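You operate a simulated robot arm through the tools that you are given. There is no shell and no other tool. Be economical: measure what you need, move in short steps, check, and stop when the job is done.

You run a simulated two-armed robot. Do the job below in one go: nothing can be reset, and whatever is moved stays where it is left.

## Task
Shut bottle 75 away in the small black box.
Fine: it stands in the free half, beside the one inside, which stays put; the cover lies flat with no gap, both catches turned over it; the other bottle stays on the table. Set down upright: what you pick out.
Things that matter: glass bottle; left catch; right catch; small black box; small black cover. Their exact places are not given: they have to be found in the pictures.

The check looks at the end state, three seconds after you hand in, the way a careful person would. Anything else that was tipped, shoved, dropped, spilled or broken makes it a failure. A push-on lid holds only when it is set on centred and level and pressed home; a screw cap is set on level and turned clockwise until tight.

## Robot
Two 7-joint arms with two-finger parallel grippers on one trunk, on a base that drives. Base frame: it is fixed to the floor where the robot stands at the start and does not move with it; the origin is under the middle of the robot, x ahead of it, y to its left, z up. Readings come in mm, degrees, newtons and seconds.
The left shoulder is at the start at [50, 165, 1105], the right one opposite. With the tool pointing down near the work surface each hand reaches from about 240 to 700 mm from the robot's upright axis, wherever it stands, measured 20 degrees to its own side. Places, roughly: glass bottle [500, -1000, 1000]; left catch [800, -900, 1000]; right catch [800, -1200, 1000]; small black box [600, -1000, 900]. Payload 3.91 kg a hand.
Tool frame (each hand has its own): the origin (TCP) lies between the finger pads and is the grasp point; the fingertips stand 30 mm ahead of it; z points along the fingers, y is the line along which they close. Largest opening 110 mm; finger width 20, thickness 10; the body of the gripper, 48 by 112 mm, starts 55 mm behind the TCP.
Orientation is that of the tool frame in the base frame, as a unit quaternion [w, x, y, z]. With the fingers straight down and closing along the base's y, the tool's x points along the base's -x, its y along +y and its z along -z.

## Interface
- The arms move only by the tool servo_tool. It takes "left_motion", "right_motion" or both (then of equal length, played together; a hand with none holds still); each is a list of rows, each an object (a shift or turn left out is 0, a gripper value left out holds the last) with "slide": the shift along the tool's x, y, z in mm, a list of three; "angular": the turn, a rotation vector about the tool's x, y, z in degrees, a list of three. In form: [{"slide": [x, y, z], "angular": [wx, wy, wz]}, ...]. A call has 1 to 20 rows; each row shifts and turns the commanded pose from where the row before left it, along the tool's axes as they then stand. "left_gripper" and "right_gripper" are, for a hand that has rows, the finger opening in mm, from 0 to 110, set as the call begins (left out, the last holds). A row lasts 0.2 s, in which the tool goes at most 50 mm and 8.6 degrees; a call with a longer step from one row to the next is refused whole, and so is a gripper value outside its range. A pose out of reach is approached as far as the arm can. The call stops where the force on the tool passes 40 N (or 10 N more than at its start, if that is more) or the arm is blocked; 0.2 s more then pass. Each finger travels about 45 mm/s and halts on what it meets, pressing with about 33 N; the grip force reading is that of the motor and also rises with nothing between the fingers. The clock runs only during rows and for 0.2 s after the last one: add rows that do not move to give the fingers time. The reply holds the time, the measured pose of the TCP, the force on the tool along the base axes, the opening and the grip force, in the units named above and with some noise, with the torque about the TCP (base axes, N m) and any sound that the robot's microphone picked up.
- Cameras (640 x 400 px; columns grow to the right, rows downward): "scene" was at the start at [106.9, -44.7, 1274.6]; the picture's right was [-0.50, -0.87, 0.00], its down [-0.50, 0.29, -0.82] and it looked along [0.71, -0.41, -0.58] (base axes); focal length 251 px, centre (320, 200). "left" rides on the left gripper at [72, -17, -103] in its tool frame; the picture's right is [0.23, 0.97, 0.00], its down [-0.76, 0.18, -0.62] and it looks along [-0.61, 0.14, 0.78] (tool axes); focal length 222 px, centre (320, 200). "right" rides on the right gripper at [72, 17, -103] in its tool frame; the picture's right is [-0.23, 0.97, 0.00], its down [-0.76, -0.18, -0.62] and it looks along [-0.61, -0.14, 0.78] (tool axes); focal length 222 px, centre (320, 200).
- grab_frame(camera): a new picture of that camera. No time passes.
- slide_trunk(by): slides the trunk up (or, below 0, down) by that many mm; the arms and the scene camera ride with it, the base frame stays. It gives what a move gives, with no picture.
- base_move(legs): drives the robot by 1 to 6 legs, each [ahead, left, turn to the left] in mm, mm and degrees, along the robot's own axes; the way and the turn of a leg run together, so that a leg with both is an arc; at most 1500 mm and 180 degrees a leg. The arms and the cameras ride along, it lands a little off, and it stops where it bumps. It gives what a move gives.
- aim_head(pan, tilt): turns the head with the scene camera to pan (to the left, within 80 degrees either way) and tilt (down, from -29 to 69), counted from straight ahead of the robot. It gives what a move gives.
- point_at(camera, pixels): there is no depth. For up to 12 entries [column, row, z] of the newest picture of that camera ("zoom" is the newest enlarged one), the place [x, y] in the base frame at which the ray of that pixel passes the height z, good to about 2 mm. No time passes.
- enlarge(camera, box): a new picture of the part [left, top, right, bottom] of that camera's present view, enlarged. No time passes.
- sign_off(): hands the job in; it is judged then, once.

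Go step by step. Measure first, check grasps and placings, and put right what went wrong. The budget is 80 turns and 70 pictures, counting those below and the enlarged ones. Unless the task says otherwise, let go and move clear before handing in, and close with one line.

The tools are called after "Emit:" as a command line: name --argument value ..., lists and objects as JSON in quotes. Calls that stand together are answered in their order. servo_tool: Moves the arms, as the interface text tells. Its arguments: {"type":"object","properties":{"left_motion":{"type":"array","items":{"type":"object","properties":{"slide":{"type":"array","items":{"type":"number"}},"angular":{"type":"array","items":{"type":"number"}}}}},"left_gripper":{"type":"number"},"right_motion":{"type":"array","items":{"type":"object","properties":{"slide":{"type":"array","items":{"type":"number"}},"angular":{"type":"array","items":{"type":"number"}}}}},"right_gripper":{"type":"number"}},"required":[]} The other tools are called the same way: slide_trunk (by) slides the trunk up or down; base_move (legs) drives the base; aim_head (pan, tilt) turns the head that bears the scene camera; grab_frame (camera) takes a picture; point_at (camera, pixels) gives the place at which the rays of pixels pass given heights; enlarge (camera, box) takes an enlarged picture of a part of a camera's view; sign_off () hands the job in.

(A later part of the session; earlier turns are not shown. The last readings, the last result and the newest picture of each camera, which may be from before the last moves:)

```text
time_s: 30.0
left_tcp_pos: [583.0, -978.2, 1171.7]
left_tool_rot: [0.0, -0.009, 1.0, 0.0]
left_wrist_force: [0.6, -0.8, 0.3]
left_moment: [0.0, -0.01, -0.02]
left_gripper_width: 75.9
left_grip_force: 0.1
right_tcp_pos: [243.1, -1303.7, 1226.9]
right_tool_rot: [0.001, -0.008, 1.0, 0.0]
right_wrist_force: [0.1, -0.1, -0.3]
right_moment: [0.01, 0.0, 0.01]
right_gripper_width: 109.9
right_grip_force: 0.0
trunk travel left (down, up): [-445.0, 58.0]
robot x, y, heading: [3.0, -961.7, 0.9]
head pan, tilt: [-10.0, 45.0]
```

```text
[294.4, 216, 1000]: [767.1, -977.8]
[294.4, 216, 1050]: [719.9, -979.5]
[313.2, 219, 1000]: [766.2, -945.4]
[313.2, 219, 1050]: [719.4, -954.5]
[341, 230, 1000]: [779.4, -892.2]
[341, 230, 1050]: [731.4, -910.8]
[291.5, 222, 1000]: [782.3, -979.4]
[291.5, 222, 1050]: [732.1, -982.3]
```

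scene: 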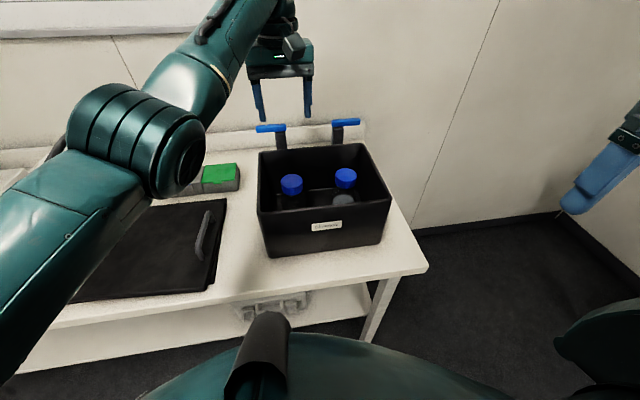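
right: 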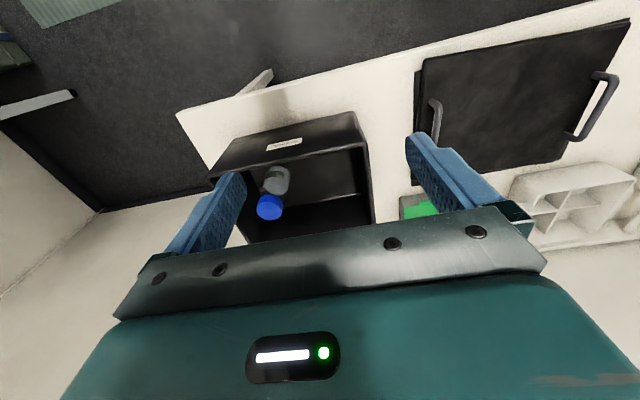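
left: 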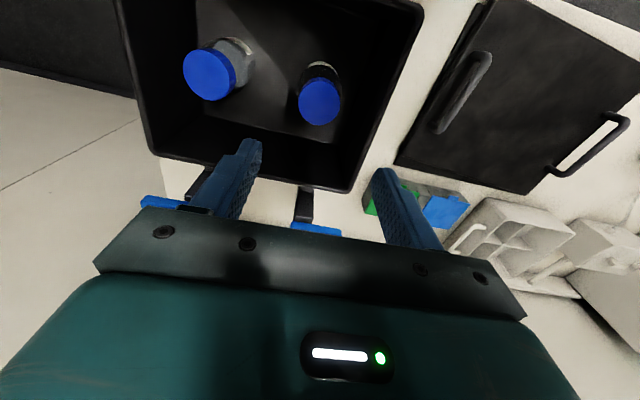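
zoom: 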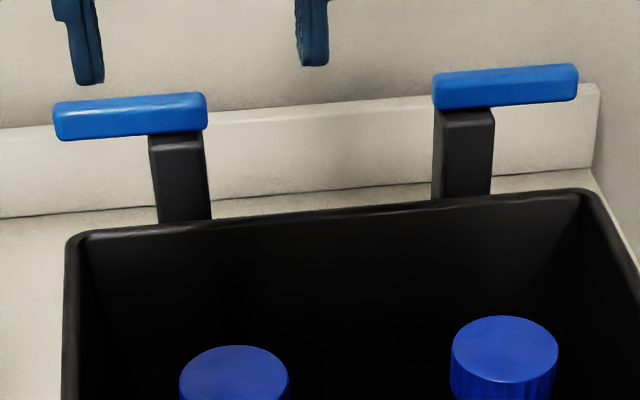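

Bottle placement is good. Posts with catches stand at about x≈760–790 behind the box, bar underside around z≈1008. Now drive back to the cover.

Emit:
base_move --legs '[[0, 375, -1]]'

Emit:
servo_tool --left_motion '[{"slide": [20, 40, 0]}, {"slide": [20, 40, 0]}, {"slide": [20, 40, 0]}, {"slide": [20, 40, 0]}, {"slide": [20, 0, 0]}, {"slide": [20, 0, 0]}]' --left_gripper 60 --right_motion '[{"slide": [-30, 30, 9]}, {"slide": [-30, 30, 9]}, {"slide": [-30, 30, 9]}, {"slide": [-30, 30, 9]}, {"slide": [-30, 30, 9]}, {"slide": [-30, 30, 9]}]' --right_gripper 60

Emit:
grab_frame --camera "left"

Emit:
grab_frame --camera "right"

Emit:
grab_frame --camera "scene"

```text
time_s: 33.8
left_tcp_pos: [580.0, -619.3, 1170.7]
left_tool_rot: [0.0, 0.002, 1.0, 0.0]
left_wrist_force: [0.3, 0.5, -0.1]
left_moment: [0.0, 0.0, -0.04]
left_gripper_width: 76.1
left_grip_force: 0.1
right_tcp_pos: [232.2, -935.7, 1226.5]
right_tool_rot: [0.0, 0.003, 1.0, 0.0]
right_wrist_force: [-0.6, 0.9, -0.3]
right_moment: [-0.03, 0.0, 0.02]
right_gripper_width: 109.8
right_grip_force: 0.2
trunk travel left (down, up): [-445.0, 58.0]
robot x, y, heading: [2.6, -585.7, -0.5]
head pan, tilt: [-10.0, 45.0]
```

```text
time_s: 35.2
left_tcp_pos: [541.5, -619.4, 1170.7]
left_tool_rot: [0.0, 0.001, 1.0, 0.001]
left_wrist_force: [-0.2, 0.6, -0.9]
left_moment: [0.01, 0.0, 0.01]
left_gripper_width: 59.9
left_grip_force: 0.1
left hand out of reach, approached as far as the arm can: row 1, 2, 3, 4, 5
right_tcp_pos: [413.2, -755.4, 1170.6]
right_tool_rot: [0.0, 0.003, 1.0, 0.001]
right_wrist_force: [-0.1, 0.7, -1.0]
right_moment: [0.0, 0.03, 0.01]
right_gripper_width: 59.7
right_grip_force: 0.1
trunk travel left (down, up): [-445.0, 58.0]
robot x, y, heading: [0.4, -588.8, -0.4]
head pan, tilt: [-10.0, 45.0]
```

```text
36 pictures are left
```

left: 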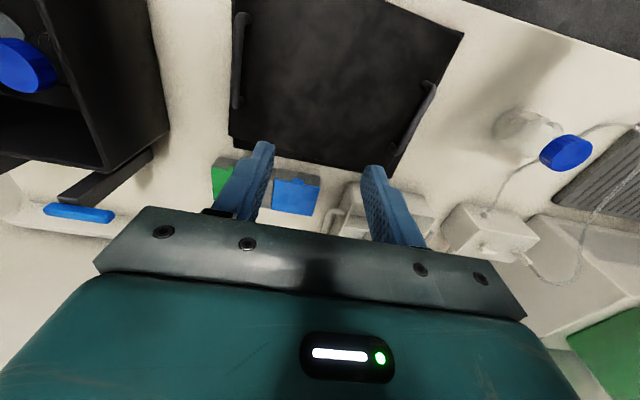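

```text
35 pictures are left
```

right: 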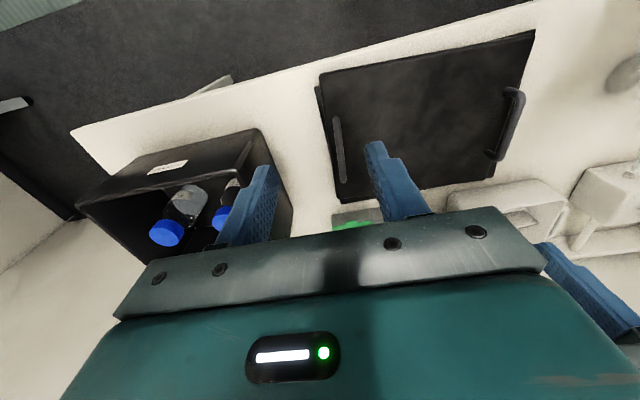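

```text
34 pictures are left
```

scene: 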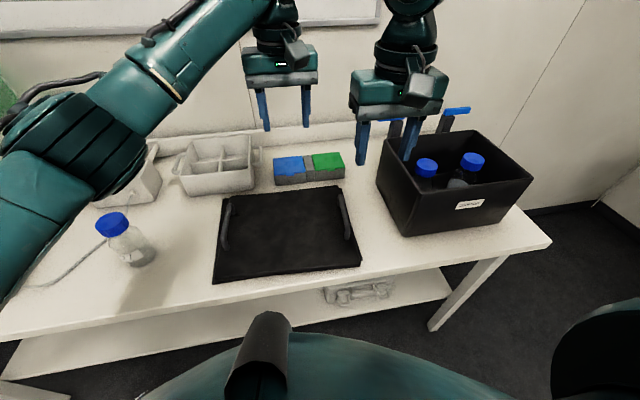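

Left hand balked on part of that path; retry its sideways move alone.

Emit:
servo_tool --left_motion '[{"slide": [0, 30, 0]}, {"slide": [0, 30, 0]}, {"slide": [0, 30, 0]}, {"slide": [0, 30, 0]}, {"slide": [0, 30, 0]}, {"slide": [0, 30, 0]}]'

```text
time_s: 36.6
left_tcp_pos: [542.1, -438.4, 1171.9]
left_tool_rot: [0.0, 0.001, 1.0, 0.001]
left_wrist_force: [0.6, 0.4, -0.1]
left_moment: [-0.03, -0.03, 0.02]
left_gripper_width: 60.0
left_grip_force: 0.0
right_tcp_pos: [411.9, -755.8, 1171.8]
right_tool_rot: [0.0, 0.003, 1.0, 0.0]
right_wrist_force: [-0.5, -0.9, -0.4]
right_moment: [-0.01, -0.03, 0.03]
right_gripper_width: 59.8
right_grip_force: 0.1
trunk travel left (down, up): [-445.0, 58.0]
robot x, y, heading: [3.8, -589.8, -0.3]
head pan, tilt: [-10.0, 45.0]
```

Emit:
enlarge --camera "scene" --box '[205, 170, 373, 290]'

Emit:
enlarge --camera "right" --box '[300, 20, 548, 210]'

Emit:
enlarge --camera "left" --box '[100, 0, 480, 240]'

```text
3.33 times, centred on (289, 230) of scene
```

zoom: 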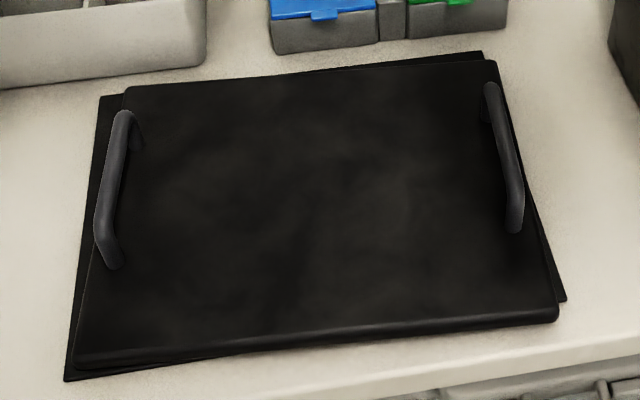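

```text
2.11 times, centred on (424, 115) of right
```

zoom: 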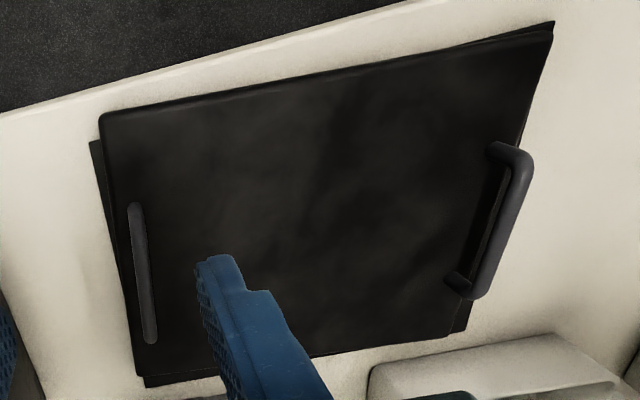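

```text
1.67 times, centred on (290, 120) of left
```

zoom: 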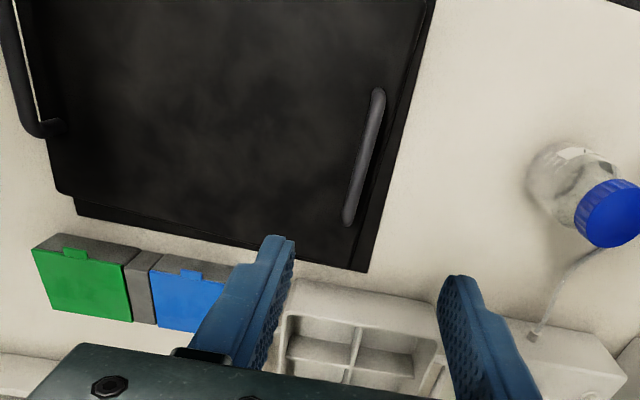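

Emit:
point_at --camera "scene" --pixels '[[230.5, 196.4, 865], [342.1, 188.6, 865], [360.4, 261.5, 865], [217, 277, 865], [229.6, 204.5, 900], [226.6, 248.6, 900], [225.4, 225.5, 900], [340, 196.4, 900], [347.5, 238.4, 900], [344.5, 215, 900], [344.5, 215, 920], [225.4, 225.5, 920]]'

Emit:
point_at --camera "right" --pixels '[[336, 119.8, 900], [343.2, 181.5, 900], [336, 119.8, 920], [343.2, 181.5, 920], [523.8, 98.4, 900], [500, 157.8, 900], [320.9, 76, 865], [534.2, 33.3, 865], [338.5, 196.7, 865]]'

Emit:
point_at --camera "left" --pixels '[[324.8, 57, 900], [306.8, 132, 900], [324.8, 57, 920], [306.8, 132, 920], [132.8, 114, 865], [125, 81, 900]]'

```text
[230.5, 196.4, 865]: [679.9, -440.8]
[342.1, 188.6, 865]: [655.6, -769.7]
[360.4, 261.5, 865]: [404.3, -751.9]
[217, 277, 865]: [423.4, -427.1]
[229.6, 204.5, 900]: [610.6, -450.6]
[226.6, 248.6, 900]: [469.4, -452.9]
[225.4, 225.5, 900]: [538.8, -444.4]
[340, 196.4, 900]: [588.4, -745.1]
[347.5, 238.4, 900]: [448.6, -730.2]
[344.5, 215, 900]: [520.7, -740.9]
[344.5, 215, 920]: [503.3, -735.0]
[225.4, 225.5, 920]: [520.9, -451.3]
```

```text
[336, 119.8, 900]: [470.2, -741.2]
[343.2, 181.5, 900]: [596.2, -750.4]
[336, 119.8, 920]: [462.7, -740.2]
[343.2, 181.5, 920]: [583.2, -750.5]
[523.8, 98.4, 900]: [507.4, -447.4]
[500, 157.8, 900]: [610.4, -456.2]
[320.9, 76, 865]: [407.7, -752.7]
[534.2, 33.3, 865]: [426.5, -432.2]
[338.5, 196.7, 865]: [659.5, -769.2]
```

```text
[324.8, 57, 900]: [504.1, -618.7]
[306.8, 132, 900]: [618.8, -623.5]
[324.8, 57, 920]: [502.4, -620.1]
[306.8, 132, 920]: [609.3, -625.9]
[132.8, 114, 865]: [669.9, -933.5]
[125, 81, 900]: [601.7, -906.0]
```

Cover top ≈327×254 mm, centred about (541,−596), turned ≈3.7° clockwise; handle bars near (550,−440) and (535,−746), z≈887. Bring both hands above the handles, aligned.

Emit:
servo_tool --left_motion '[{"slide": [-2, 0, 30], "angular": [0, 0, 0.85]}, {"slide": [-2, 0, 30], "angular": [0, 0, 0.85]}, {"slide": [-2, -1, 30], "angular": [0, 0, 0.85]}, {"slide": [-2, -1, 30], "angular": [0, 0, 0.85]}, {"slide": [0, 0, 30]}, {"slide": [0, 0, 10]}]' --right_motion '[{"slide": [-25, 2, 30], "angular": [0, 0, 0.85]}, {"slide": [-25, 2, 30], "angular": [0, 0, 0.85]}, {"slide": [-25, 2, 30], "angular": [0, 0, 0.85]}, {"slide": [-25, 2, 30], "angular": [0, 0, 0.85]}, {"slide": [-25, 2, 30]}, {"slide": [0, 0, 10]}]'

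Emit:
grab_frame --camera "left"

Emit:
grab_frame --camera "right"

```text
time_s: 38.0
left_tcp_pos: [549.1, -441.0, 1012.7]
left_tool_rot: [0.0, 0.031, 1.0, 0.0]
left_wrist_force: [0.7, -0.1, -0.1]
left_moment: [-0.01, -0.01, 0.01]
left_gripper_width: 59.8
left_grip_force: 0.1
right_tcp_pos: [506.4, -783.1, 1025.8]
right_tool_rot: [0.001, 0.032, 0.999, 0.001]
right_wrist_force: [-0.1, 0.6, 0.6]
right_moment: [-0.04, 0.02, 0.0]
right_gripper_width: 60.1
right_grip_force: 0.1
right hand out of reach, approached as far as the arm can: row 4, 5, 6
trunk travel left (down, up): [-445.0, 58.0]
robot x, y, heading: [2.8, -586.2, -0.2]
head pan, tilt: [-10.0, 45.0]
```

```text
30 pictures are left
```

left: 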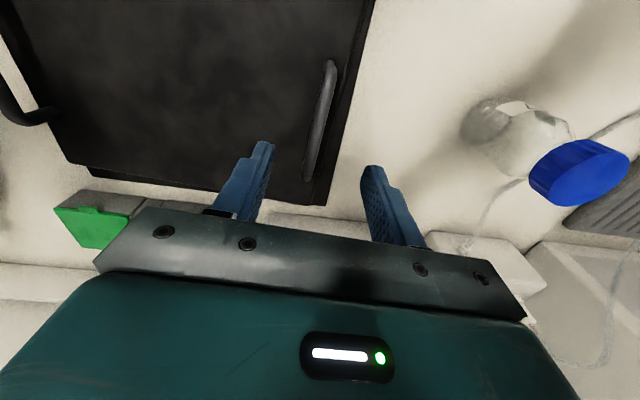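

```text
29 pictures are left
```

right: 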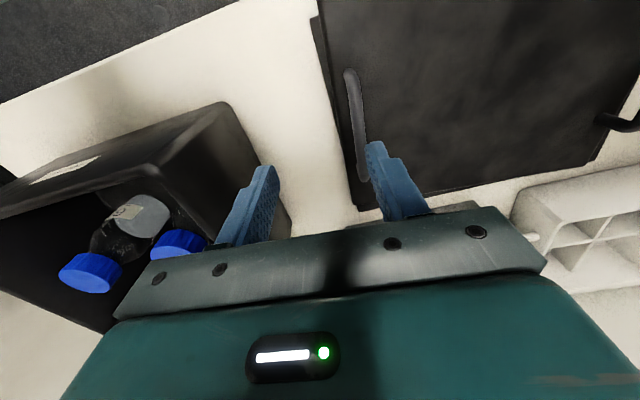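

Left hand is lined up; the right stalled at (506,−783). Retry its remaining move in small steps.

Emit:
servo_tool --right_motion '[{"slide": [0, 13, 0]}, {"slide": [0, 13, 0]}, {"slide": [0, 12, 0]}, {"slide": [-10, 0, 0]}, {"slide": [-10, 0, 0]}, {"slide": [-10, 0, 0]}]'

```text
time_s: 39.4
left_tcp_pos: [547.5, -439.8, 1012.5]
left_tool_rot: [0.0, 0.031, 1.0, 0.0]
left_wrist_force: [-0.2, -0.5, 0.4]
left_moment: [0.02, -0.04, -0.01]
left_gripper_width: 59.9
left_grip_force: 0.0
right_tcp_pos: [509.0, -778.3, 1040.8]
right_tool_rot: [0.001, 0.032, 0.999, 0.001]
right_wrist_force: [0.4, -0.2, -0.3]
right_moment: [-0.01, 0.01, 0.0]
right_gripper_width: 60.1
right_grip_force: 0.0
right hand out of reach, approached as far as the arm can: row 1, 2, 3, 4, 5, 6
trunk travel left (down, up): [-445.0, 58.0]
robot x, y, heading: [0.5, -587.1, -0.4]
head pan, tilt: [-10.0, 45.0]
```

The right arm is in a bad posture; I'll lift it, swing wide, extend and come back in, mirroring the left arm's way.

Emit:
servo_tool --right_motion '[{"slide": [0, 0, -40]}, {"slide": [0, 0, -40]}, {"slide": [0, 0, -40]}, {"slide": [0, -40, -20]}, {"slide": [0, -40, 0]}, {"slide": [0, -40, 0]}, {"slide": [0, -40, 0]}, {"slide": [0, -30, 0]}, {"slide": [-20, 0, 0]}, {"slide": [-20, 0, 0]}]'

Emit:
grab_frame --camera "scene"

```text
time_s: 41.6
left_tcp_pos: [547.8, -440.2, 1013.8]
left_tool_rot: [-0.001, 0.032, 1.0, 0.0]
left_wrist_force: [-1.0, -0.7, 0.0]
left_moment: [0.0, -0.02, -0.03]
left_gripper_width: 59.7
left_grip_force: 0.0
right_tcp_pos: [536.9, -969.9, 1181.6]
right_tool_rot: [0.0, 0.032, 0.999, 0.001]
right_wrist_force: [0.4, 0.0, 1.1]
right_moment: [0.0, -0.02, -0.05]
right_gripper_width: 59.9
right_grip_force: 0.2
trunk travel left (down, up): [-445.0, 58.0]
robot x, y, heading: [0.1, -588.0, -0.1]
head pan, tilt: [-10.0, 45.0]
```

```text
28 pictures are left
```

scene: 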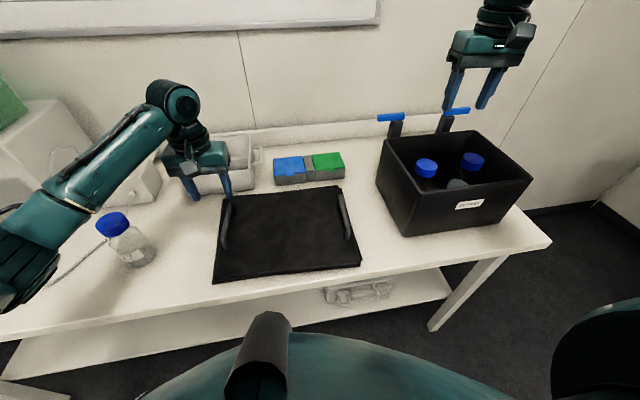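

Emit:
servo_tool --right_motion '[{"slide": [2, 32, 0]}, {"slide": [2, 32, 0]}, {"slide": [2, 32, 0]}, {"slide": [2, 32, 0]}, {"slide": [2, 32, 0]}, {"slide": [2, 32, 0]}, {"slide": [2, 31, 0]}]'

```text
time_s: 43.2
left_tcp_pos: [549.1, -440.5, 1013.4]
left_tool_rot: [0.0, 0.031, 1.0, 0.0]
left_wrist_force: [-0.1, -0.8, 0.3]
left_moment: [-0.02, -0.04, 0.0]
left_gripper_width: 60.2
left_grip_force: 0.1
right_tcp_pos: [513.5, -765.0, 1175.6]
right_tool_rot: [0.001, 0.032, 1.0, 0.001]
right_wrist_force: [-0.1, 0.3, -0.8]
right_moment: [-0.02, -0.01, 0.03]
right_gripper_width: 60.1
right_grip_force: 0.1
right hand out of reach, approached as far as the arm can: row 6, 7
trunk travel left (down, up): [-445.0, 58.0]
robot x, y, heading: [0.3, -590.2, -0.1]
head pan, tilt: [-10.0, 45.0]
```

The right arm can't come further inward; shift the base 70 mm left so the right handle lies farther to its side.

Emit:
base_move --legs '[[0, 70, 0]]'

Emit:
servo_tool --left_motion '[{"slide": [0, -14, 0]}, {"slide": [0, -14, 0]}, {"slide": [0, -14, 0]}, {"slide": [0, -14, 0]}, {"slide": [0, -14, 0]}]' --right_motion '[{"slide": [0, -10, 0]}, {"slide": [0, -10, 0]}, {"slide": [-8, -10, 0]}, {"slide": [-8, -10, 0]}, {"slide": [-8, 0, 0]}]'

```text
time_s: 44.5
left_tcp_pos: [548.1, -372.6, 1012.9]
left_tool_rot: [-0.001, 0.031, 1.0, 0.0]
left_wrist_force: [-1.0, 0.9, 1.0]
left_moment: [-0.04, 0.0, 0.01]
left_gripper_width: 59.8
left_grip_force: 0.1
right_tcp_pos: [514.4, -696.5, 1178.2]
right_tool_rot: [0.001, 0.031, 1.0, 0.001]
right_wrist_force: [-0.2, 0.7, -0.2]
right_moment: [-0.02, -0.01, 0.01]
right_gripper_width: 60.0
right_grip_force: 0.0
trunk travel left (down, up): [-445.0, 58.0]
robot x, y, heading: [3.2, -520.8, -0.3]
head pan, tilt: [-10.0, 45.0]
```

```text
time_s: 45.7
left_tcp_pos: [544.4, -443.6, 1012.6]
left_tool_rot: [0.0, 0.03, 1.0, 0.0]
left_wrist_force: [0.3, 0.0, 0.5]
left_moment: [-0.03, 0.04, 0.02]
left_gripper_width: 59.7
left_grip_force: 0.1
right_tcp_pos: [536.2, -738.1, 1177.2]
right_tool_rot: [0.0, 0.031, 1.0, 0.001]
right_wrist_force: [0.4, 0.2, 0.1]
right_moment: [0.0, -0.01, 0.02]
right_gripper_width: 60.2
right_grip_force: 0.0
trunk travel left (down, up): [-445.0, 58.0]
robot x, y, heading: [4.7, -520.8, -0.2]
head pan, tilt: [-10.0, 45.0]
```

Now reachable. Descend the right hand to the left's height and re-measure both handles.

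Emit:
servo_tool --left_motion '[{"slide": [-1, 0, 5]}, {"slide": [-1, 0, 5]}, {"slide": [-1, 0, 5]}, {"slide": [-1, 0, 5]}, {"slide": [-1, 0, 5]}]' --right_motion '[{"slide": [0, -2, 38]}, {"slide": [0, -2, 38]}, {"slide": [0, -2, 38]}, {"slide": [0, -2, 38]}, {"slide": [0, 0, 38]}]'

Emit:
grab_frame --camera "left"

Emit:
grab_frame --camera "right"

```text
time_s: 46.9
left_tcp_pos: [548.8, -443.1, 988.8]
left_tool_rot: [0.0, 0.031, 1.0, 0.0]
left_wrist_force: [-0.4, 0.0, 0.6]
left_moment: [-0.01, 0.02, -0.02]
left_gripper_width: 59.9
left_grip_force: 0.0
right_tcp_pos: [521.8, -754.7, 993.6]
right_tool_rot: [0.002, 0.032, 0.999, 0.001]
right_wrist_force: [0.8, -0.3, -0.1]
right_moment: [0.0, -0.01, -0.03]
right_gripper_width: 60.1
right_grip_force: 0.2
right hand out of reach, approached as far as the arm can: row 5
trunk travel left (down, up): [-445.0, 58.0]
robot x, y, heading: [2.2, -521.1, -0.3]
head pan, tilt: [-10.0, 45.0]
```

```text
27 pictures are left
```

left: 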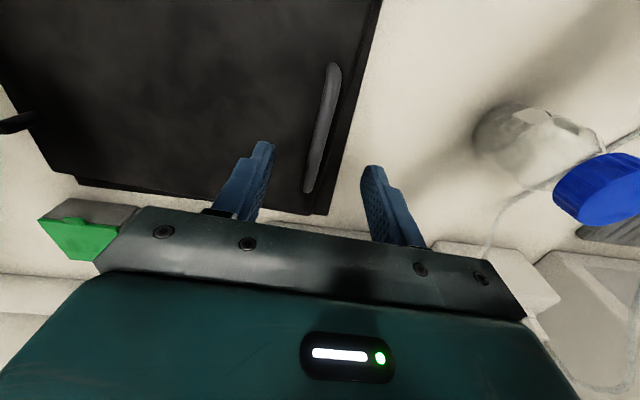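

```text
26 pictures are left
```

right: 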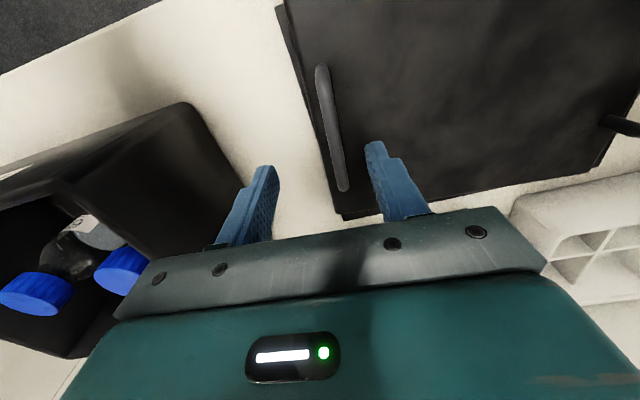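

The right arm's reach shrinks as it goes low; I'll drive 70 mm closer to the table and pull the hands back correspondingly.

Emit:
base_move --legs '[[70, 0, 0]]'

Emit:
servo_tool --left_motion '[{"slide": [14, 0, 0]}, {"slide": [14, 0, 0]}, {"slide": [14, 0, 0]}, {"slide": [14, 0, 0]}, {"slide": [14, 0, 0]}]' --right_motion '[{"slide": [12, 2, 0]}, {"slide": [11, 2, 0]}, {"slide": [11, 2, 0]}, {"slide": [11, 2, 0]}, {"slide": [11, 1, 0]}]'

```text
time_s: 47.9
left_tcp_pos: [618.7, -443.5, 989.1]
left_tool_rot: [-0.001, 0.032, 1.0, 0.001]
left_wrist_force: [-0.6, -0.5, -0.2]
left_moment: [0.03, 0.03, 0.0]
left_gripper_width: 60.0
left_grip_force: 0.0
right_tcp_pos: [592.8, -757.1, 994.3]
right_tool_rot: [0.001, 0.032, 0.999, 0.003]
right_wrist_force: [-0.6, -0.1, -1.0]
right_moment: [-0.01, 0.0, 0.0]
right_gripper_width: 60.2
right_grip_force: 0.0
trunk travel left (down, up): [-445.0, 58.0]
robot x, y, heading: [70.3, -519.9, 0.0]
head pan, tilt: [-10.0, 45.0]
```

```text
time_s: 49.1
left_tcp_pos: [548.5, -438.6, 988.3]
left_tool_rot: [0.0, 0.032, 0.999, 0.0]
left_wrist_force: [-0.3, -0.4, -0.1]
left_moment: [0.03, 0.03, 0.02]
left_gripper_width: 60.1
left_grip_force: 0.0
right_tcp_pos: [535.3, -743.0, 992.2]
right_tool_rot: [0.002, 0.031, 1.0, 0.001]
right_wrist_force: [-1.0, 0.2, -0.6]
right_moment: [0.03, 0.01, -0.03]
right_gripper_width: 59.9
right_grip_force: 0.1
trunk travel left (down, up): [-445.0, 58.0]
robot x, y, heading: [74.4, -523.2, -0.2]
head pan, tilt: [-10.0, 45.0]
```

Emit:
point_at --camera "left" --pixels '[[334, 66, 885], [309, 190, 885], [322, 128, 885]]'

Emit:
point_at --camera "right" --pixels '[[322, 68, 885], [343, 190, 885], [332, 128, 885]]'

```text
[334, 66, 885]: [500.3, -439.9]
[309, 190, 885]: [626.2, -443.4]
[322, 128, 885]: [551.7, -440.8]
```

```text
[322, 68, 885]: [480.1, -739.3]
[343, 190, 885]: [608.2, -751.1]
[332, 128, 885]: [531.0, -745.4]
```

Bars are at y −441.5 and −745; centre hands and descend to z≈904.

Emit:
servo_tool --left_motion '[{"slide": [-4, -1, 22]}, {"slide": [-4, -1, 22]}, {"slide": [0, 0, 20]}, {"slide": [0, 0, 12]}, {"slide": [0, 0, 8]}, {}]' --right_motion '[{"slide": [-2, -1, 22]}, {"slide": [-1, -1, 22]}, {"slide": [0, 0, 22]}, {"slide": [0, 0, 14]}, {"slide": [0, 0, 8]}, {}]'

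Emit:
grab_frame --camera "left"

Emit:
grab_frame --camera "right"

```text
time_s: 50.5
left_tcp_pos: [556.1, -441.8, 904.5]
left_tool_rot: [-0.001, 0.031, 1.0, 0.0]
left_wrist_force: [0.6, 0.3, -0.4]
left_moment: [0.01, 0.01, 0.01]
left_gripper_width: 60.2
left_grip_force: 0.1
right_tcp_pos: [528.1, -757.2, 920.9]
right_tool_rot: [0.001, 0.031, 1.0, 0.001]
right_wrist_force: [-0.4, 0.6, 0.7]
right_moment: [0.0, -0.01, 0.03]
right_gripper_width: 59.9
right_grip_force: 0.1
right hand out of reach, approached as far as the arm can: row 3, 4, 5
trunk travel left (down, up): [-445.0, 58.0]
robot x, y, heading: [70.9, -520.7, -0.1]
head pan, tilt: [-10.0, 45.0]
```

```text
25 pictures are left
```

left: 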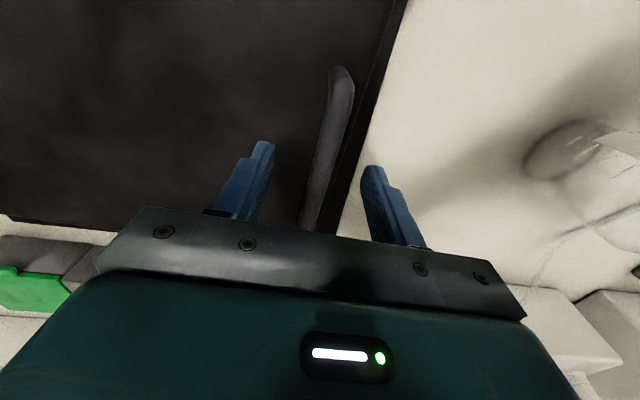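

```text
24 pictures are left
```

right: 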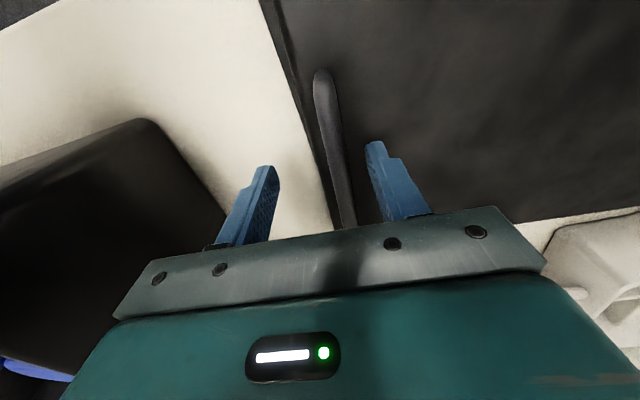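

Right hand needs the shoulder lower: raise both hands, lower the trunk 110 mm.

Emit:
servo_tool --left_motion '[{"slide": [0, 0, -30]}, {"slide": [0, 0, -30]}, {"slide": [0, 0, -40]}, {"slide": [0, 0, -30]}]' --right_motion '[{"slide": [0, 0, -30]}, {"slide": [0, 0, -30]}, {"slide": [-5, 6, -30]}, {"slide": [-5, 6, -25]}]'

Emit:
slide_trunk --by -110

Emit:
grab_frame --camera "scene"

```text
time_s: 51.5
left_tcp_pos: [556.3, -439.4, 1033.8]
left_tool_rot: [-0.001, 0.032, 0.999, 0.0]
left_wrist_force: [0.5, -0.3, 0.5]
left_moment: [0.0, 0.01, -0.02]
left_gripper_width: 59.8
left_grip_force: 0.0
right_tcp_pos: [538.1, -747.4, 1036.7]
right_tool_rot: [0.002, 0.032, 0.999, 0.001]
right_wrist_force: [-0.7, 0.4, 0.4]
right_moment: [-0.03, -0.03, 0.0]
right_gripper_width: 60.3
right_grip_force: 0.0
trunk travel left (down, up): [-445.0, 58.0]
robot x, y, heading: [74.2, -520.5, -0.0]
head pan, tilt: [-10.0, 45.0]
```

```text
time_s: 52.9
left_tcp_pos: [556.3, -440.1, 926.0]
left_tool_rot: [0.0, 0.031, 1.0, 0.0]
left_wrist_force: [0.5, -0.7, -0.4]
left_moment: [0.01, 0.03, 0.01]
left_gripper_width: 60.2
left_grip_force: 0.0
right_tcp_pos: [537.6, -747.2, 925.7]
right_tool_rot: [0.001, 0.032, 0.999, 0.002]
right_wrist_force: [-0.2, 0.2, 0.0]
right_moment: [-0.04, 0.0, 0.01]
right_gripper_width: 60.2
right_grip_force: 0.1
trunk travel left (down, up): [-335.0, 168.0]
robot x, y, heading: [71.0, -521.9, -0.5]
head pan, tilt: [-10.0, 45.0]
```

```text
23 pictures are left
```

scene: 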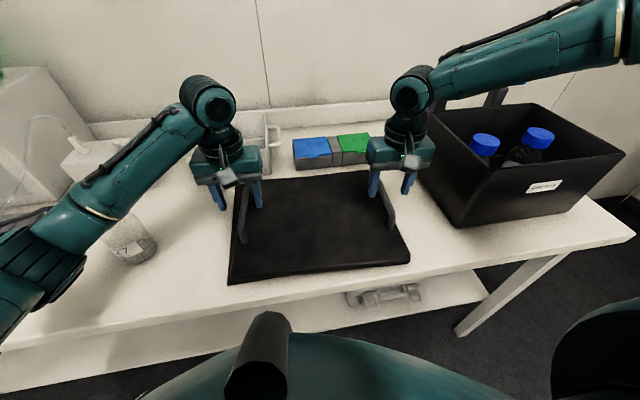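

Both hands in place at z≈926. Lower 22 mm and close on the bars.

Emit:
servo_tool --left_motion '[{"slide": [0, -1, 11]}, {"slide": [0, 0, 11]}, {}]' --right_motion '[{"slide": [0, 1, 11]}, {"slide": [0, 1, 11]}, {}]'

Emit:
servo_tool --left_motion '[{}, {}, {}, {}, {}]' --right_motion '[{}, {}, {}, {}, {}]' --left_gripper 0 --right_gripper 0

Emit:
grab_frame --camera "left"

Emit:
grab_frame --camera "right"

```text
time_s: 53.7
left_tcp_pos: [556.9, -442.2, 902.1]
left_tool_rot: [0.0, 0.032, 0.999, 0.0]
left_wrist_force: [0.5, 0.6, 0.2]
left_moment: [0.0, 0.01, -0.03]
left_gripper_width: 59.9
left_grip_force: 0.1
right_tcp_pos: [539.7, -746.2, 903.7]
right_tool_rot: [0.002, 0.032, 0.999, 0.002]
right_wrist_force: [0.2, -0.3, -0.4]
right_moment: [0.03, -0.02, 0.02]
right_gripper_width: 59.7
right_grip_force: 0.1
trunk travel left (down, up): [-335.0, 168.0]
robot x, y, heading: [70.5, -518.1, -0.2]
head pan, tilt: [-10.0, 45.0]
```

```text
time_s: 54.9
left_tcp_pos: [557.6, -440.8, 902.6]
left_tool_rot: [0.0, 0.03, 1.0, 0.002]
left_wrist_force: [-1.5, 13.1, 0.8]
left_moment: [0.24, 0.04, -0.26]
left_gripper_width: 13.6
left_grip_force: 32.7
right_tcp_pos: [538.9, -746.0, 904.0]
right_tool_rot: [0.001, 0.032, 0.999, -0.001]
right_wrist_force: [0.5, -14.5, 1.5]
right_moment: [-0.3, 0.06, -0.13]
right_gripper_width: 13.5
right_grip_force: 33.2
trunk travel left (down, up): [-335.0, 168.0]
robot x, y, heading: [73.4, -520.0, -0.3]
head pan, tilt: [-10.0, 45.0]
```

```text
22 pictures are left
```

left: 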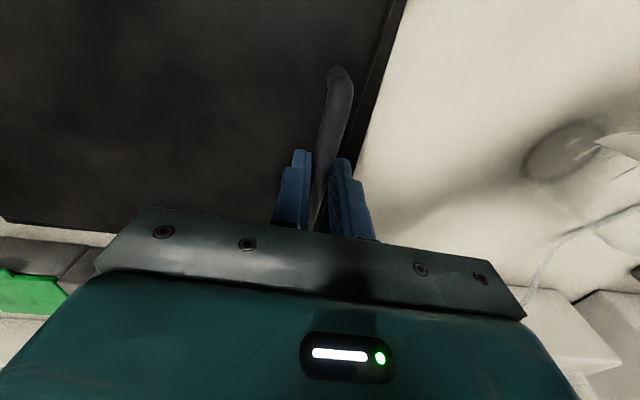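

```text
21 pictures are left
```

right: 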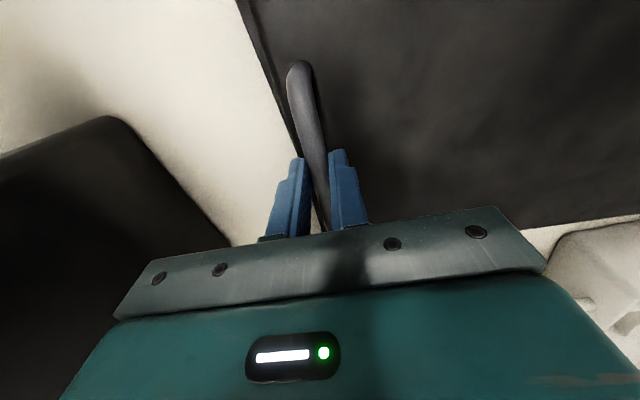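

Both bars gripped (13.5 mm). Relieve the side force a little and test-lift with the trunk.

Emit:
servo_tool --left_motion '[{"slide": [0, 1.5, 0]}, {}]' --right_motion '[{"slide": [0, -1.5, 0]}, {}]'

Emit:
slide_trunk --by 25

Emit:
grab_frame --camera "scene"

```text
time_s: 55.5
left_tcp_pos: [556.5, -440.9, 903.7]
left_tool_rot: [0.0, 0.031, 1.0, -0.001]
left_wrist_force: [-2.1, 10.3, 3.9]
left_moment: [0.2, 0.68, -0.16]
left_gripper_width: 13.0
left_grip_force: 33.6
right_tcp_pos: [540.3, -746.4, 904.3]
right_tool_rot: [0.001, 0.031, 1.0, 0.002]
right_wrist_force: [1.3, -6.0, 0.3]
right_moment: [-0.07, 0.27, -0.18]
right_gripper_width: 13.6
right_grip_force: 33.2
trunk travel left (down, up): [-335.0, 168.0]
robot x, y, heading: [72.2, -518.4, -0.1]
head pan, tilt: [-10.0, 45.0]
```

```text
time_s: 56.2
left_tcp_pos: [558.2, -440.9, 928.1]
left_tool_rot: [-0.001, 0.031, 1.0, 0.0]
left_wrist_force: [0.2, 5.1, -3.3]
left_moment: [0.06, -0.04, -0.2]
left_gripper_width: 13.4
left_grip_force: 32.7
right_tcp_pos: [541.1, -746.3, 928.6]
right_tool_rot: [0.001, 0.032, 0.999, 0.002]
right_wrist_force: [0.3, -3.5, -2.8]
right_moment: [-0.1, 0.11, -0.17]
right_gripper_width: 13.4
right_grip_force: 32.9
trunk travel left (down, up): [-360.0, 143.0]
robot x, y, heading: [71.6, -520.1, -0.2]
head pan, tilt: [-10.0, 45.0]
```

```text
20 pictures are left
```

scene: 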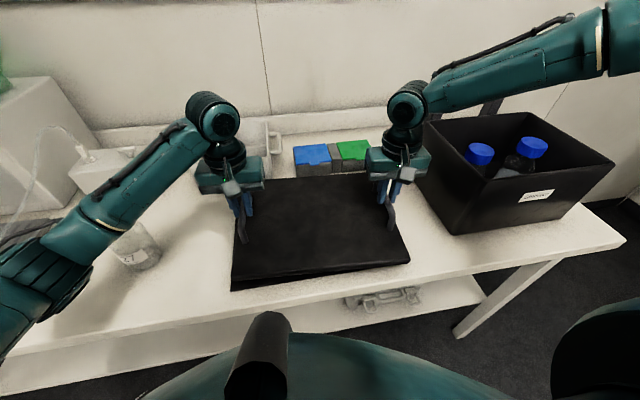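

Cover is off the mat, level, ~6 N total. Raise trunk fully, then arms 45 mm while turning the cover back 3.6° square.

Emit:
slide_trunk --by 143

Emit:
servo_tool --left_motion '[{"slide": [0, 0, -10]}, {"slide": [0, 0, -10]}, {"slide": [0, 0, -10]}, {"slide": [0, 0, -10]}, {"slide": [0, 0, -5]}, {"slide": [2.4, 0, 0], "angular": [0, 0, -0.9]}, {"slide": [2.4, 0, 0], "angular": [0, 0, -0.9]}, {"slide": [2.4, 0, 0], "angular": [0, 0, -0.9]}, {"slide": [2.4, 0, 0], "angular": [0, 0, -0.9]}, {}]' --right_motion '[{"slide": [0, 0, -10]}, {"slide": [0, 0, -10]}, {"slide": [0, 0, -10]}, {"slide": [0, 0, -10]}, {"slide": [0, 0, -5]}, {"slide": [-2.4, 0, 0], "angular": [0, 0, -0.9]}, {"slide": [-2.4, 0, 0], "angular": [0, 0, -0.9]}, {"slide": [-2.4, 0, 0], "angular": [0, 0, -0.9]}, {"slide": [-2.4, 0, 0], "angular": [0, 0, -0.9]}, {}]'

```text
time_s: 57.9
left_tcp_pos: [557.9, -441.4, 1070.0]
left_tool_rot: [-0.001, 0.032, 0.999, 0.0]
left_wrist_force: [-2.0, -2.5, -1.1]
left_moment: [-0.06, 0.04, -0.16]
left_gripper_width: 13.4
left_grip_force: 32.4
right_tcp_pos: [539.5, -746.6, 1072.0]
right_tool_rot: [0.001, 0.031, 1.0, 0.001]
right_wrist_force: [0.9, 1.7, -2.2]
right_moment: [0.04, -0.02, -0.16]
right_gripper_width: 13.3
right_grip_force: 32.9
trunk travel left (down, up): [-503.0, 0.0]
robot x, y, heading: [69.7, -519.6, -0.2]
head pan, tilt: [-10.0, 45.0]
```

```text
time_s: 60.1
left_tcp_pos: [546.7, -441.4, 1114.4]
left_tool_rot: [0.0, 0.0, 1.0, -0.001]
left_wrist_force: [-1.6, -14.2, -3.2]
left_moment: [-0.27, 0.01, -0.18]
left_gripper_width: 13.1
left_grip_force: 33.0
right_tcp_pos: [547.6, -746.4, 1116.6]
right_tool_rot: [0.001, 0.0, 1.0, 0.001]
right_wrist_force: [1.9, 13.9, -2.5]
right_moment: [0.31, 0.03, -0.21]
right_gripper_width: 13.5
right_grip_force: 32.9
trunk travel left (down, up): [-503.0, 0.0]
robot x, y, heading: [68.3, -521.2, -0.2]
head pan, tilt: [-10.0, 45.0]
```

Squared up (rot≈0). Relieve and drive 452 mm to the right.

Emit:
servo_tool --left_motion '[{"slide": [0, -1.3, 0]}, {}]' --right_motion '[{"slide": [0, 1.3, 0]}, {}]'

Emit:
base_move --legs '[[0, -452, 0]]'

Emit:
aim_head --pan 0 --tilt 50

Emit:
grab_frame --camera "scene"

Emit:
grab_frame --camera "left"

Emit:
grab_frame --camera "right"

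```text
time_s: 60.7
left_tcp_pos: [549.2, -441.6, 1114.1]
left_tool_rot: [-0.001, -0.002, 1.0, 0.001]
left_wrist_force: [-2.4, -4.6, -2.2]
left_moment: [-0.1, -0.04, -0.33]
left_gripper_width: 13.5
left_grip_force: 32.7
right_tcp_pos: [549.3, -747.4, 1118.0]
right_tool_rot: [0.001, 0.001, 1.0, 0.001]
right_wrist_force: [1.5, 4.8, -1.9]
right_moment: [0.12, 0.11, -0.22]
right_gripper_width: 13.1
right_grip_force: 33.0
trunk travel left (down, up): [-503.0, 0.0]
robot x, y, heading: [70.3, -523.1, -0.1]
head pan, tilt: [-10.0, 45.0]
```

```text
time_s: 65.2
left_tcp_pos: [545.1, -894.2, 1113.6]
left_tool_rot: [-0.001, 0.001, 1.0, 0.002]
left_wrist_force: [-0.8, 18.9, -2.4]
left_moment: [0.34, -0.05, -0.19]
left_gripper_width: 13.4
left_grip_force: 33.4
right_tcp_pos: [546.1, -1200.4, 1116.4]
right_tool_rot: [0.001, 0.002, 1.0, 0.002]
right_wrist_force: [2.1, -19.1, -2.4]
right_moment: [-0.44, 0.14, -0.15]
right_gripper_width: 13.5
right_grip_force: 33.0
trunk travel left (down, up): [-503.0, 0.0]
robot x, y, heading: [67.6, -972.4, -0.2]
head pan, tilt: [-10.0, 45.0]
```

```text
time_s: 66.0
left_tcp_pos: [545.3, -893.8, 1113.9]
left_tool_rot: [-0.001, 0.001, 1.0, 0.002]
left_wrist_force: [-1.4, 0.1, -3.2]
left_moment: [0.04, -0.08, -0.27]
left_gripper_width: 13.4
left_grip_force: 33.4
right_tcp_pos: [546.1, -1200.2, 1115.5]
right_tool_rot: [0.0, 0.002, 1.0, 0.0]
right_wrist_force: [0.9, -0.9, -1.9]
right_moment: [0.01, 0.12, -0.16]
right_gripper_width: 13.5
right_grip_force: 33.3
trunk travel left (down, up): [-503.0, 0.0]
robot x, y, heading: [66.6, -972.8, -0.1]
head pan, tilt: [0.0, 50.0]
```

```text
19 pictures are left
```

scene: 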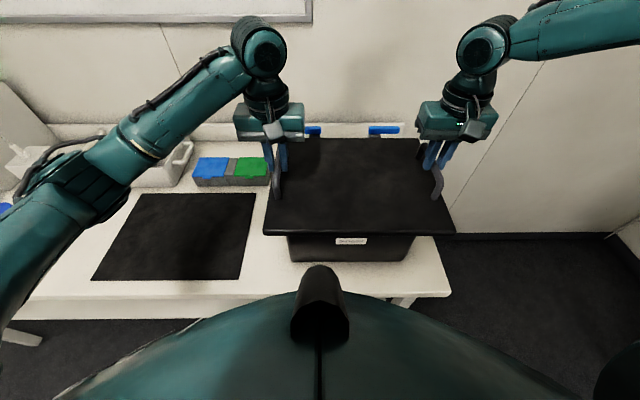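

```text
18 pictures are left
```

left: 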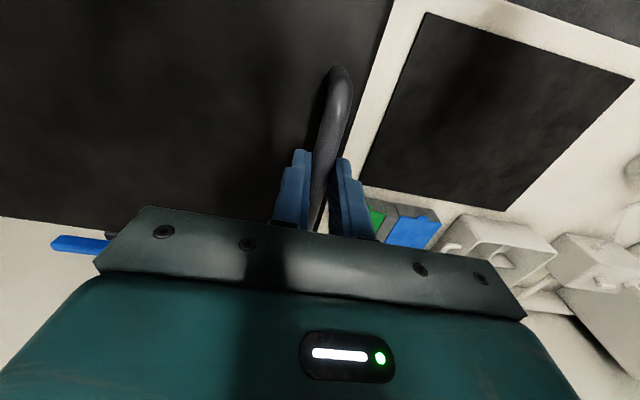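

```text
17 pictures are left
```

right: 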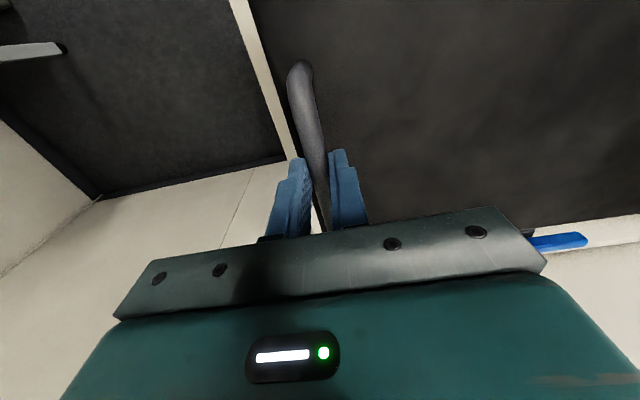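

Emit:
enlarge --camera "scene" --box '[255, 110, 463, 260]'

```text
2.67 times, centred on (359, 185) of scene
```

zoom: 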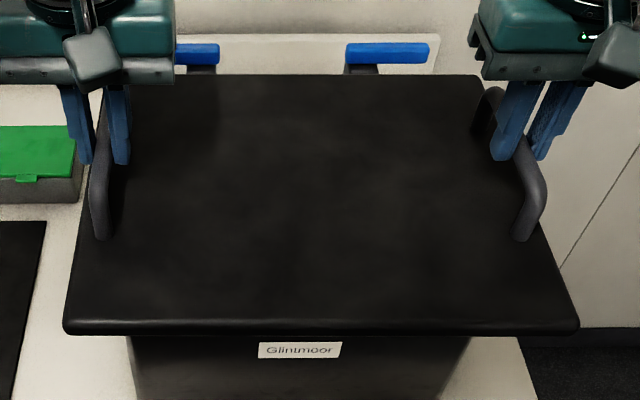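

Emit:
point_at --camera "zoom" --pixels '[[67, 322, 1077], [577, 325, 1077], [480, 76, 1077], [104, 90, 1077], [347, 65, 1010], [347, 65, 1030], [428, 62, 1010], [428, 62, 1030], [218, 66, 1010], [218, 66, 1030], [130, 338, 1000], [472, 338, 1000]]'

Emit:
point_at --camera "left" --pixels '[[52, 248, 1010], [52, 248, 1030], [52, 240, 1010], [52, 240, 1030]]'

Emit:
point_at --camera "right" --pixels '[[587, 244, 1010], [587, 244, 1030], [587, 234, 1010], [587, 234, 1030]]'

```text
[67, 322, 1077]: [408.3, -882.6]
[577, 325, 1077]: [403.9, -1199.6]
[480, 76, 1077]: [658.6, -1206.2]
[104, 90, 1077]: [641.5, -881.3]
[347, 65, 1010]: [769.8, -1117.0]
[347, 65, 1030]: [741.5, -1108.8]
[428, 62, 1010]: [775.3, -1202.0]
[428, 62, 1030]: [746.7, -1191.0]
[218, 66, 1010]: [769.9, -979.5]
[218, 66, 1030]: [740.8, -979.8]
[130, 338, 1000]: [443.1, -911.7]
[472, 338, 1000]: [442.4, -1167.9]
```

```text
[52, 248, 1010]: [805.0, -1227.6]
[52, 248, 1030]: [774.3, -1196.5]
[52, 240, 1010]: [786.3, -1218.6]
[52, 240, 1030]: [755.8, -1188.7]
```

```text
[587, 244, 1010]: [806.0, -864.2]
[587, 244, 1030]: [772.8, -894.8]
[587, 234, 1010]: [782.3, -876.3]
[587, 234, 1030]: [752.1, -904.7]
```

Catch bars: underside z≈1033, x≈735; cover centre ≈(538,−1045), box centre ≈(582,−1045). Shift 44 mm forward and lower 40 by trunk.

Emit:
servo_tool --left_motion '[{"slide": [-11, 0, 0]}, {"slide": [-11, 0, 0]}, {"slide": [-11, 0, 0]}, {"slide": [-11, 0, 0]}, {}]' --right_motion '[{"slide": [-11, 0, 0]}, {"slide": [-11, 0, 0]}, {"slide": [-11, 0, 0]}, {"slide": [-11, 0, 0]}, {}]'

Emit:
slide_trunk --by -48

Emit:
enlarge --camera "scene" --box '[240, 100, 464, 240]'

```text
time_s: 67.2
left_tcp_pos: [589.3, -894.9, 1113.2]
left_tool_rot: [-0.001, 0.001, 1.0, 0.002]
left_wrist_force: [-1.4, 4.2, -2.4]
left_moment: [0.14, 0.25, -0.21]
left_gripper_width: 13.3
left_grip_force: 33.2
right_tcp_pos: [590.1, -1199.3, 1115.3]
right_tool_rot: [0.0, 0.002, 1.0, 0.001]
right_wrist_force: [0.2, -4.1, -2.6]
right_moment: [-0.06, -0.18, -0.14]
right_gripper_width: 13.5
right_grip_force: 32.1
trunk travel left (down, up): [-503.0, 0.0]
robot x, y, heading: [68.3, -975.0, -0.5]
head pan, tilt: [0.0, 50.0]
```

```text
time_s: 68.0
left_tcp_pos: [588.8, -893.9, 1067.4]
left_tool_rot: [0.001, 0.001, 1.0, 0.001]
left_wrist_force: [0.7, 6.6, 4.6]
left_moment: [0.12, -0.56, -0.21]
left_gripper_width: 13.4
left_grip_force: 32.7
right_tcp_pos: [589.2, -1201.0, 1070.8]
right_tool_rot: [0.003, 0.003, 1.0, 0.002]
right_wrist_force: [2.2, -8.1, 5.3]
right_moment: [-0.16, -0.56, -0.12]
right_gripper_width: 13.6
right_grip_force: 33.0
trunk travel left (down, up): [-455.0, 48.0]
robot x, y, heading: [71.1, -975.6, -0.5]
head pan, tilt: [0.0, 50.0]
```

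```text
2.86 times, centred on (352, 170) of scene
```

zoom: 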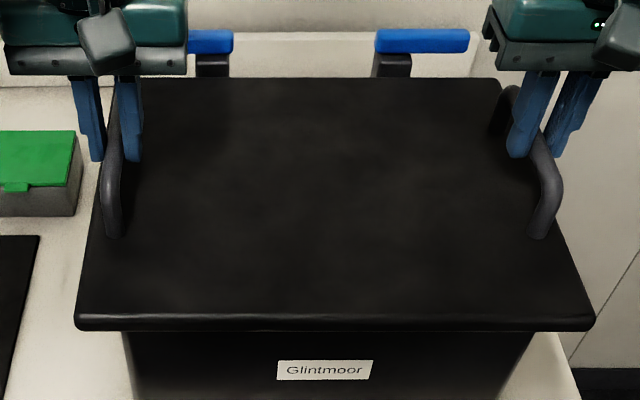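

Contact came early (TCP 1067, ~7 N each) with torque indicating the contact is at the rear. Measure cover corners.

Emit:
point_at --camera "zoom" --pixels '[[77, 314, 1030], [595, 317, 1030], [500, 79, 1030], [77, 314, 1020], [595, 317, 1020], [500, 79, 1020], [127, 345, 990], [535, 345, 990], [322, 369, 940]]'

```text
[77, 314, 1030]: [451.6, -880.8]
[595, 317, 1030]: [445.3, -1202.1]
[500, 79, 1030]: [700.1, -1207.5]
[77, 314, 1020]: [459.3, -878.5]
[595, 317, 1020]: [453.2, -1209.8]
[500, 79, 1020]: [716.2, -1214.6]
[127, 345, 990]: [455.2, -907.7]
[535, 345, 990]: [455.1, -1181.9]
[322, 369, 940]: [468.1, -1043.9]
```

The cover is still turned ≈1° clockwise relative to the box, otherwise centred. Raise 12 mm, turn +1.1°, shift 2 mm toward me, and lower again.

Emit:
slide_trunk --by 12

Emit:
servo_tool --left_motion '[{"slide": [2.5, 0, 0], "angular": [0, 0, -0.55]}, {"slide": [2.5, 0, 0], "angular": [0, 0, -0.55]}, {}]' --right_motion '[{"slide": [-0.5, 0, 0], "angular": [0, 0, -0.55]}, {"slide": [-0.5, 0, 0], "angular": [0, 0, -0.55]}, {}]'

Emit:
slide_trunk --by -13

```text
time_s: 68.7
left_tcp_pos: [588.6, -893.5, 1076.5]
left_tool_rot: [-0.001, 0.001, 1.0, 0.002]
left_wrist_force: [-1.8, 6.3, -2.6]
left_moment: [0.15, 0.12, -0.27]
left_gripper_width: 13.4
left_grip_force: 33.0
right_tcp_pos: [589.6, -1200.0, 1078.8]
right_tool_rot: [0.0, 0.002, 1.0, 0.0]
right_wrist_force: [0.9, -7.0, -2.1]
right_moment: [-0.12, 0.0, -0.21]
right_gripper_width: 13.4
right_grip_force: 33.3
trunk travel left (down, up): [-467.0, 36.0]
robot x, y, heading: [68.4, -970.6, -0.4]
head pan, tilt: [0.0, 50.0]
```

```text
time_s: 69.5
left_tcp_pos: [585.3, -894.9, 1078.2]
left_tool_rot: [-0.001, -0.009, 1.0, 0.002]
left_wrist_force: [-0.5, 6.9, -3.8]
left_moment: [0.12, 0.06, -0.14]
left_gripper_width: 13.5
left_grip_force: 32.7
right_tcp_pos: [590.7, -1199.7, 1079.1]
right_tool_rot: [0.002, -0.007, 1.0, 0.0]
right_wrist_force: [0.9, -6.9, -3.5]
right_moment: [-0.11, 0.0, -0.09]
right_gripper_width: 13.4
right_grip_force: 32.6
trunk travel left (down, up): [-467.0, 36.0]
robot x, y, heading: [68.8, -970.8, -0.4]
head pan, tilt: [0.0, 50.0]
```

```text
time_s: 70.1
left_tcp_pos: [584.5, -892.5, 1068.2]
left_tool_rot: [0.002, -0.009, 1.0, 0.001]
left_wrist_force: [3.0, 8.6, 10.6]
left_moment: [0.17, 0.06, -0.13]
left_gripper_width: 13.3
left_grip_force: 33.4
right_tcp_pos: [591.2, -1199.9, 1070.2]
right_tool_rot: [0.003, -0.007, 1.0, 0.001]
right_wrist_force: [3.7, -8.9, 9.7]
right_moment: [-0.17, 0.11, -0.09]
right_gripper_width: 13.6
right_grip_force: 33.2
trunk travel left (down, up): [-454.0, 49.0]
robot x, y, heading: [69.9, -974.7, -0.4]
head pan, tilt: [0.0, 50.0]
```

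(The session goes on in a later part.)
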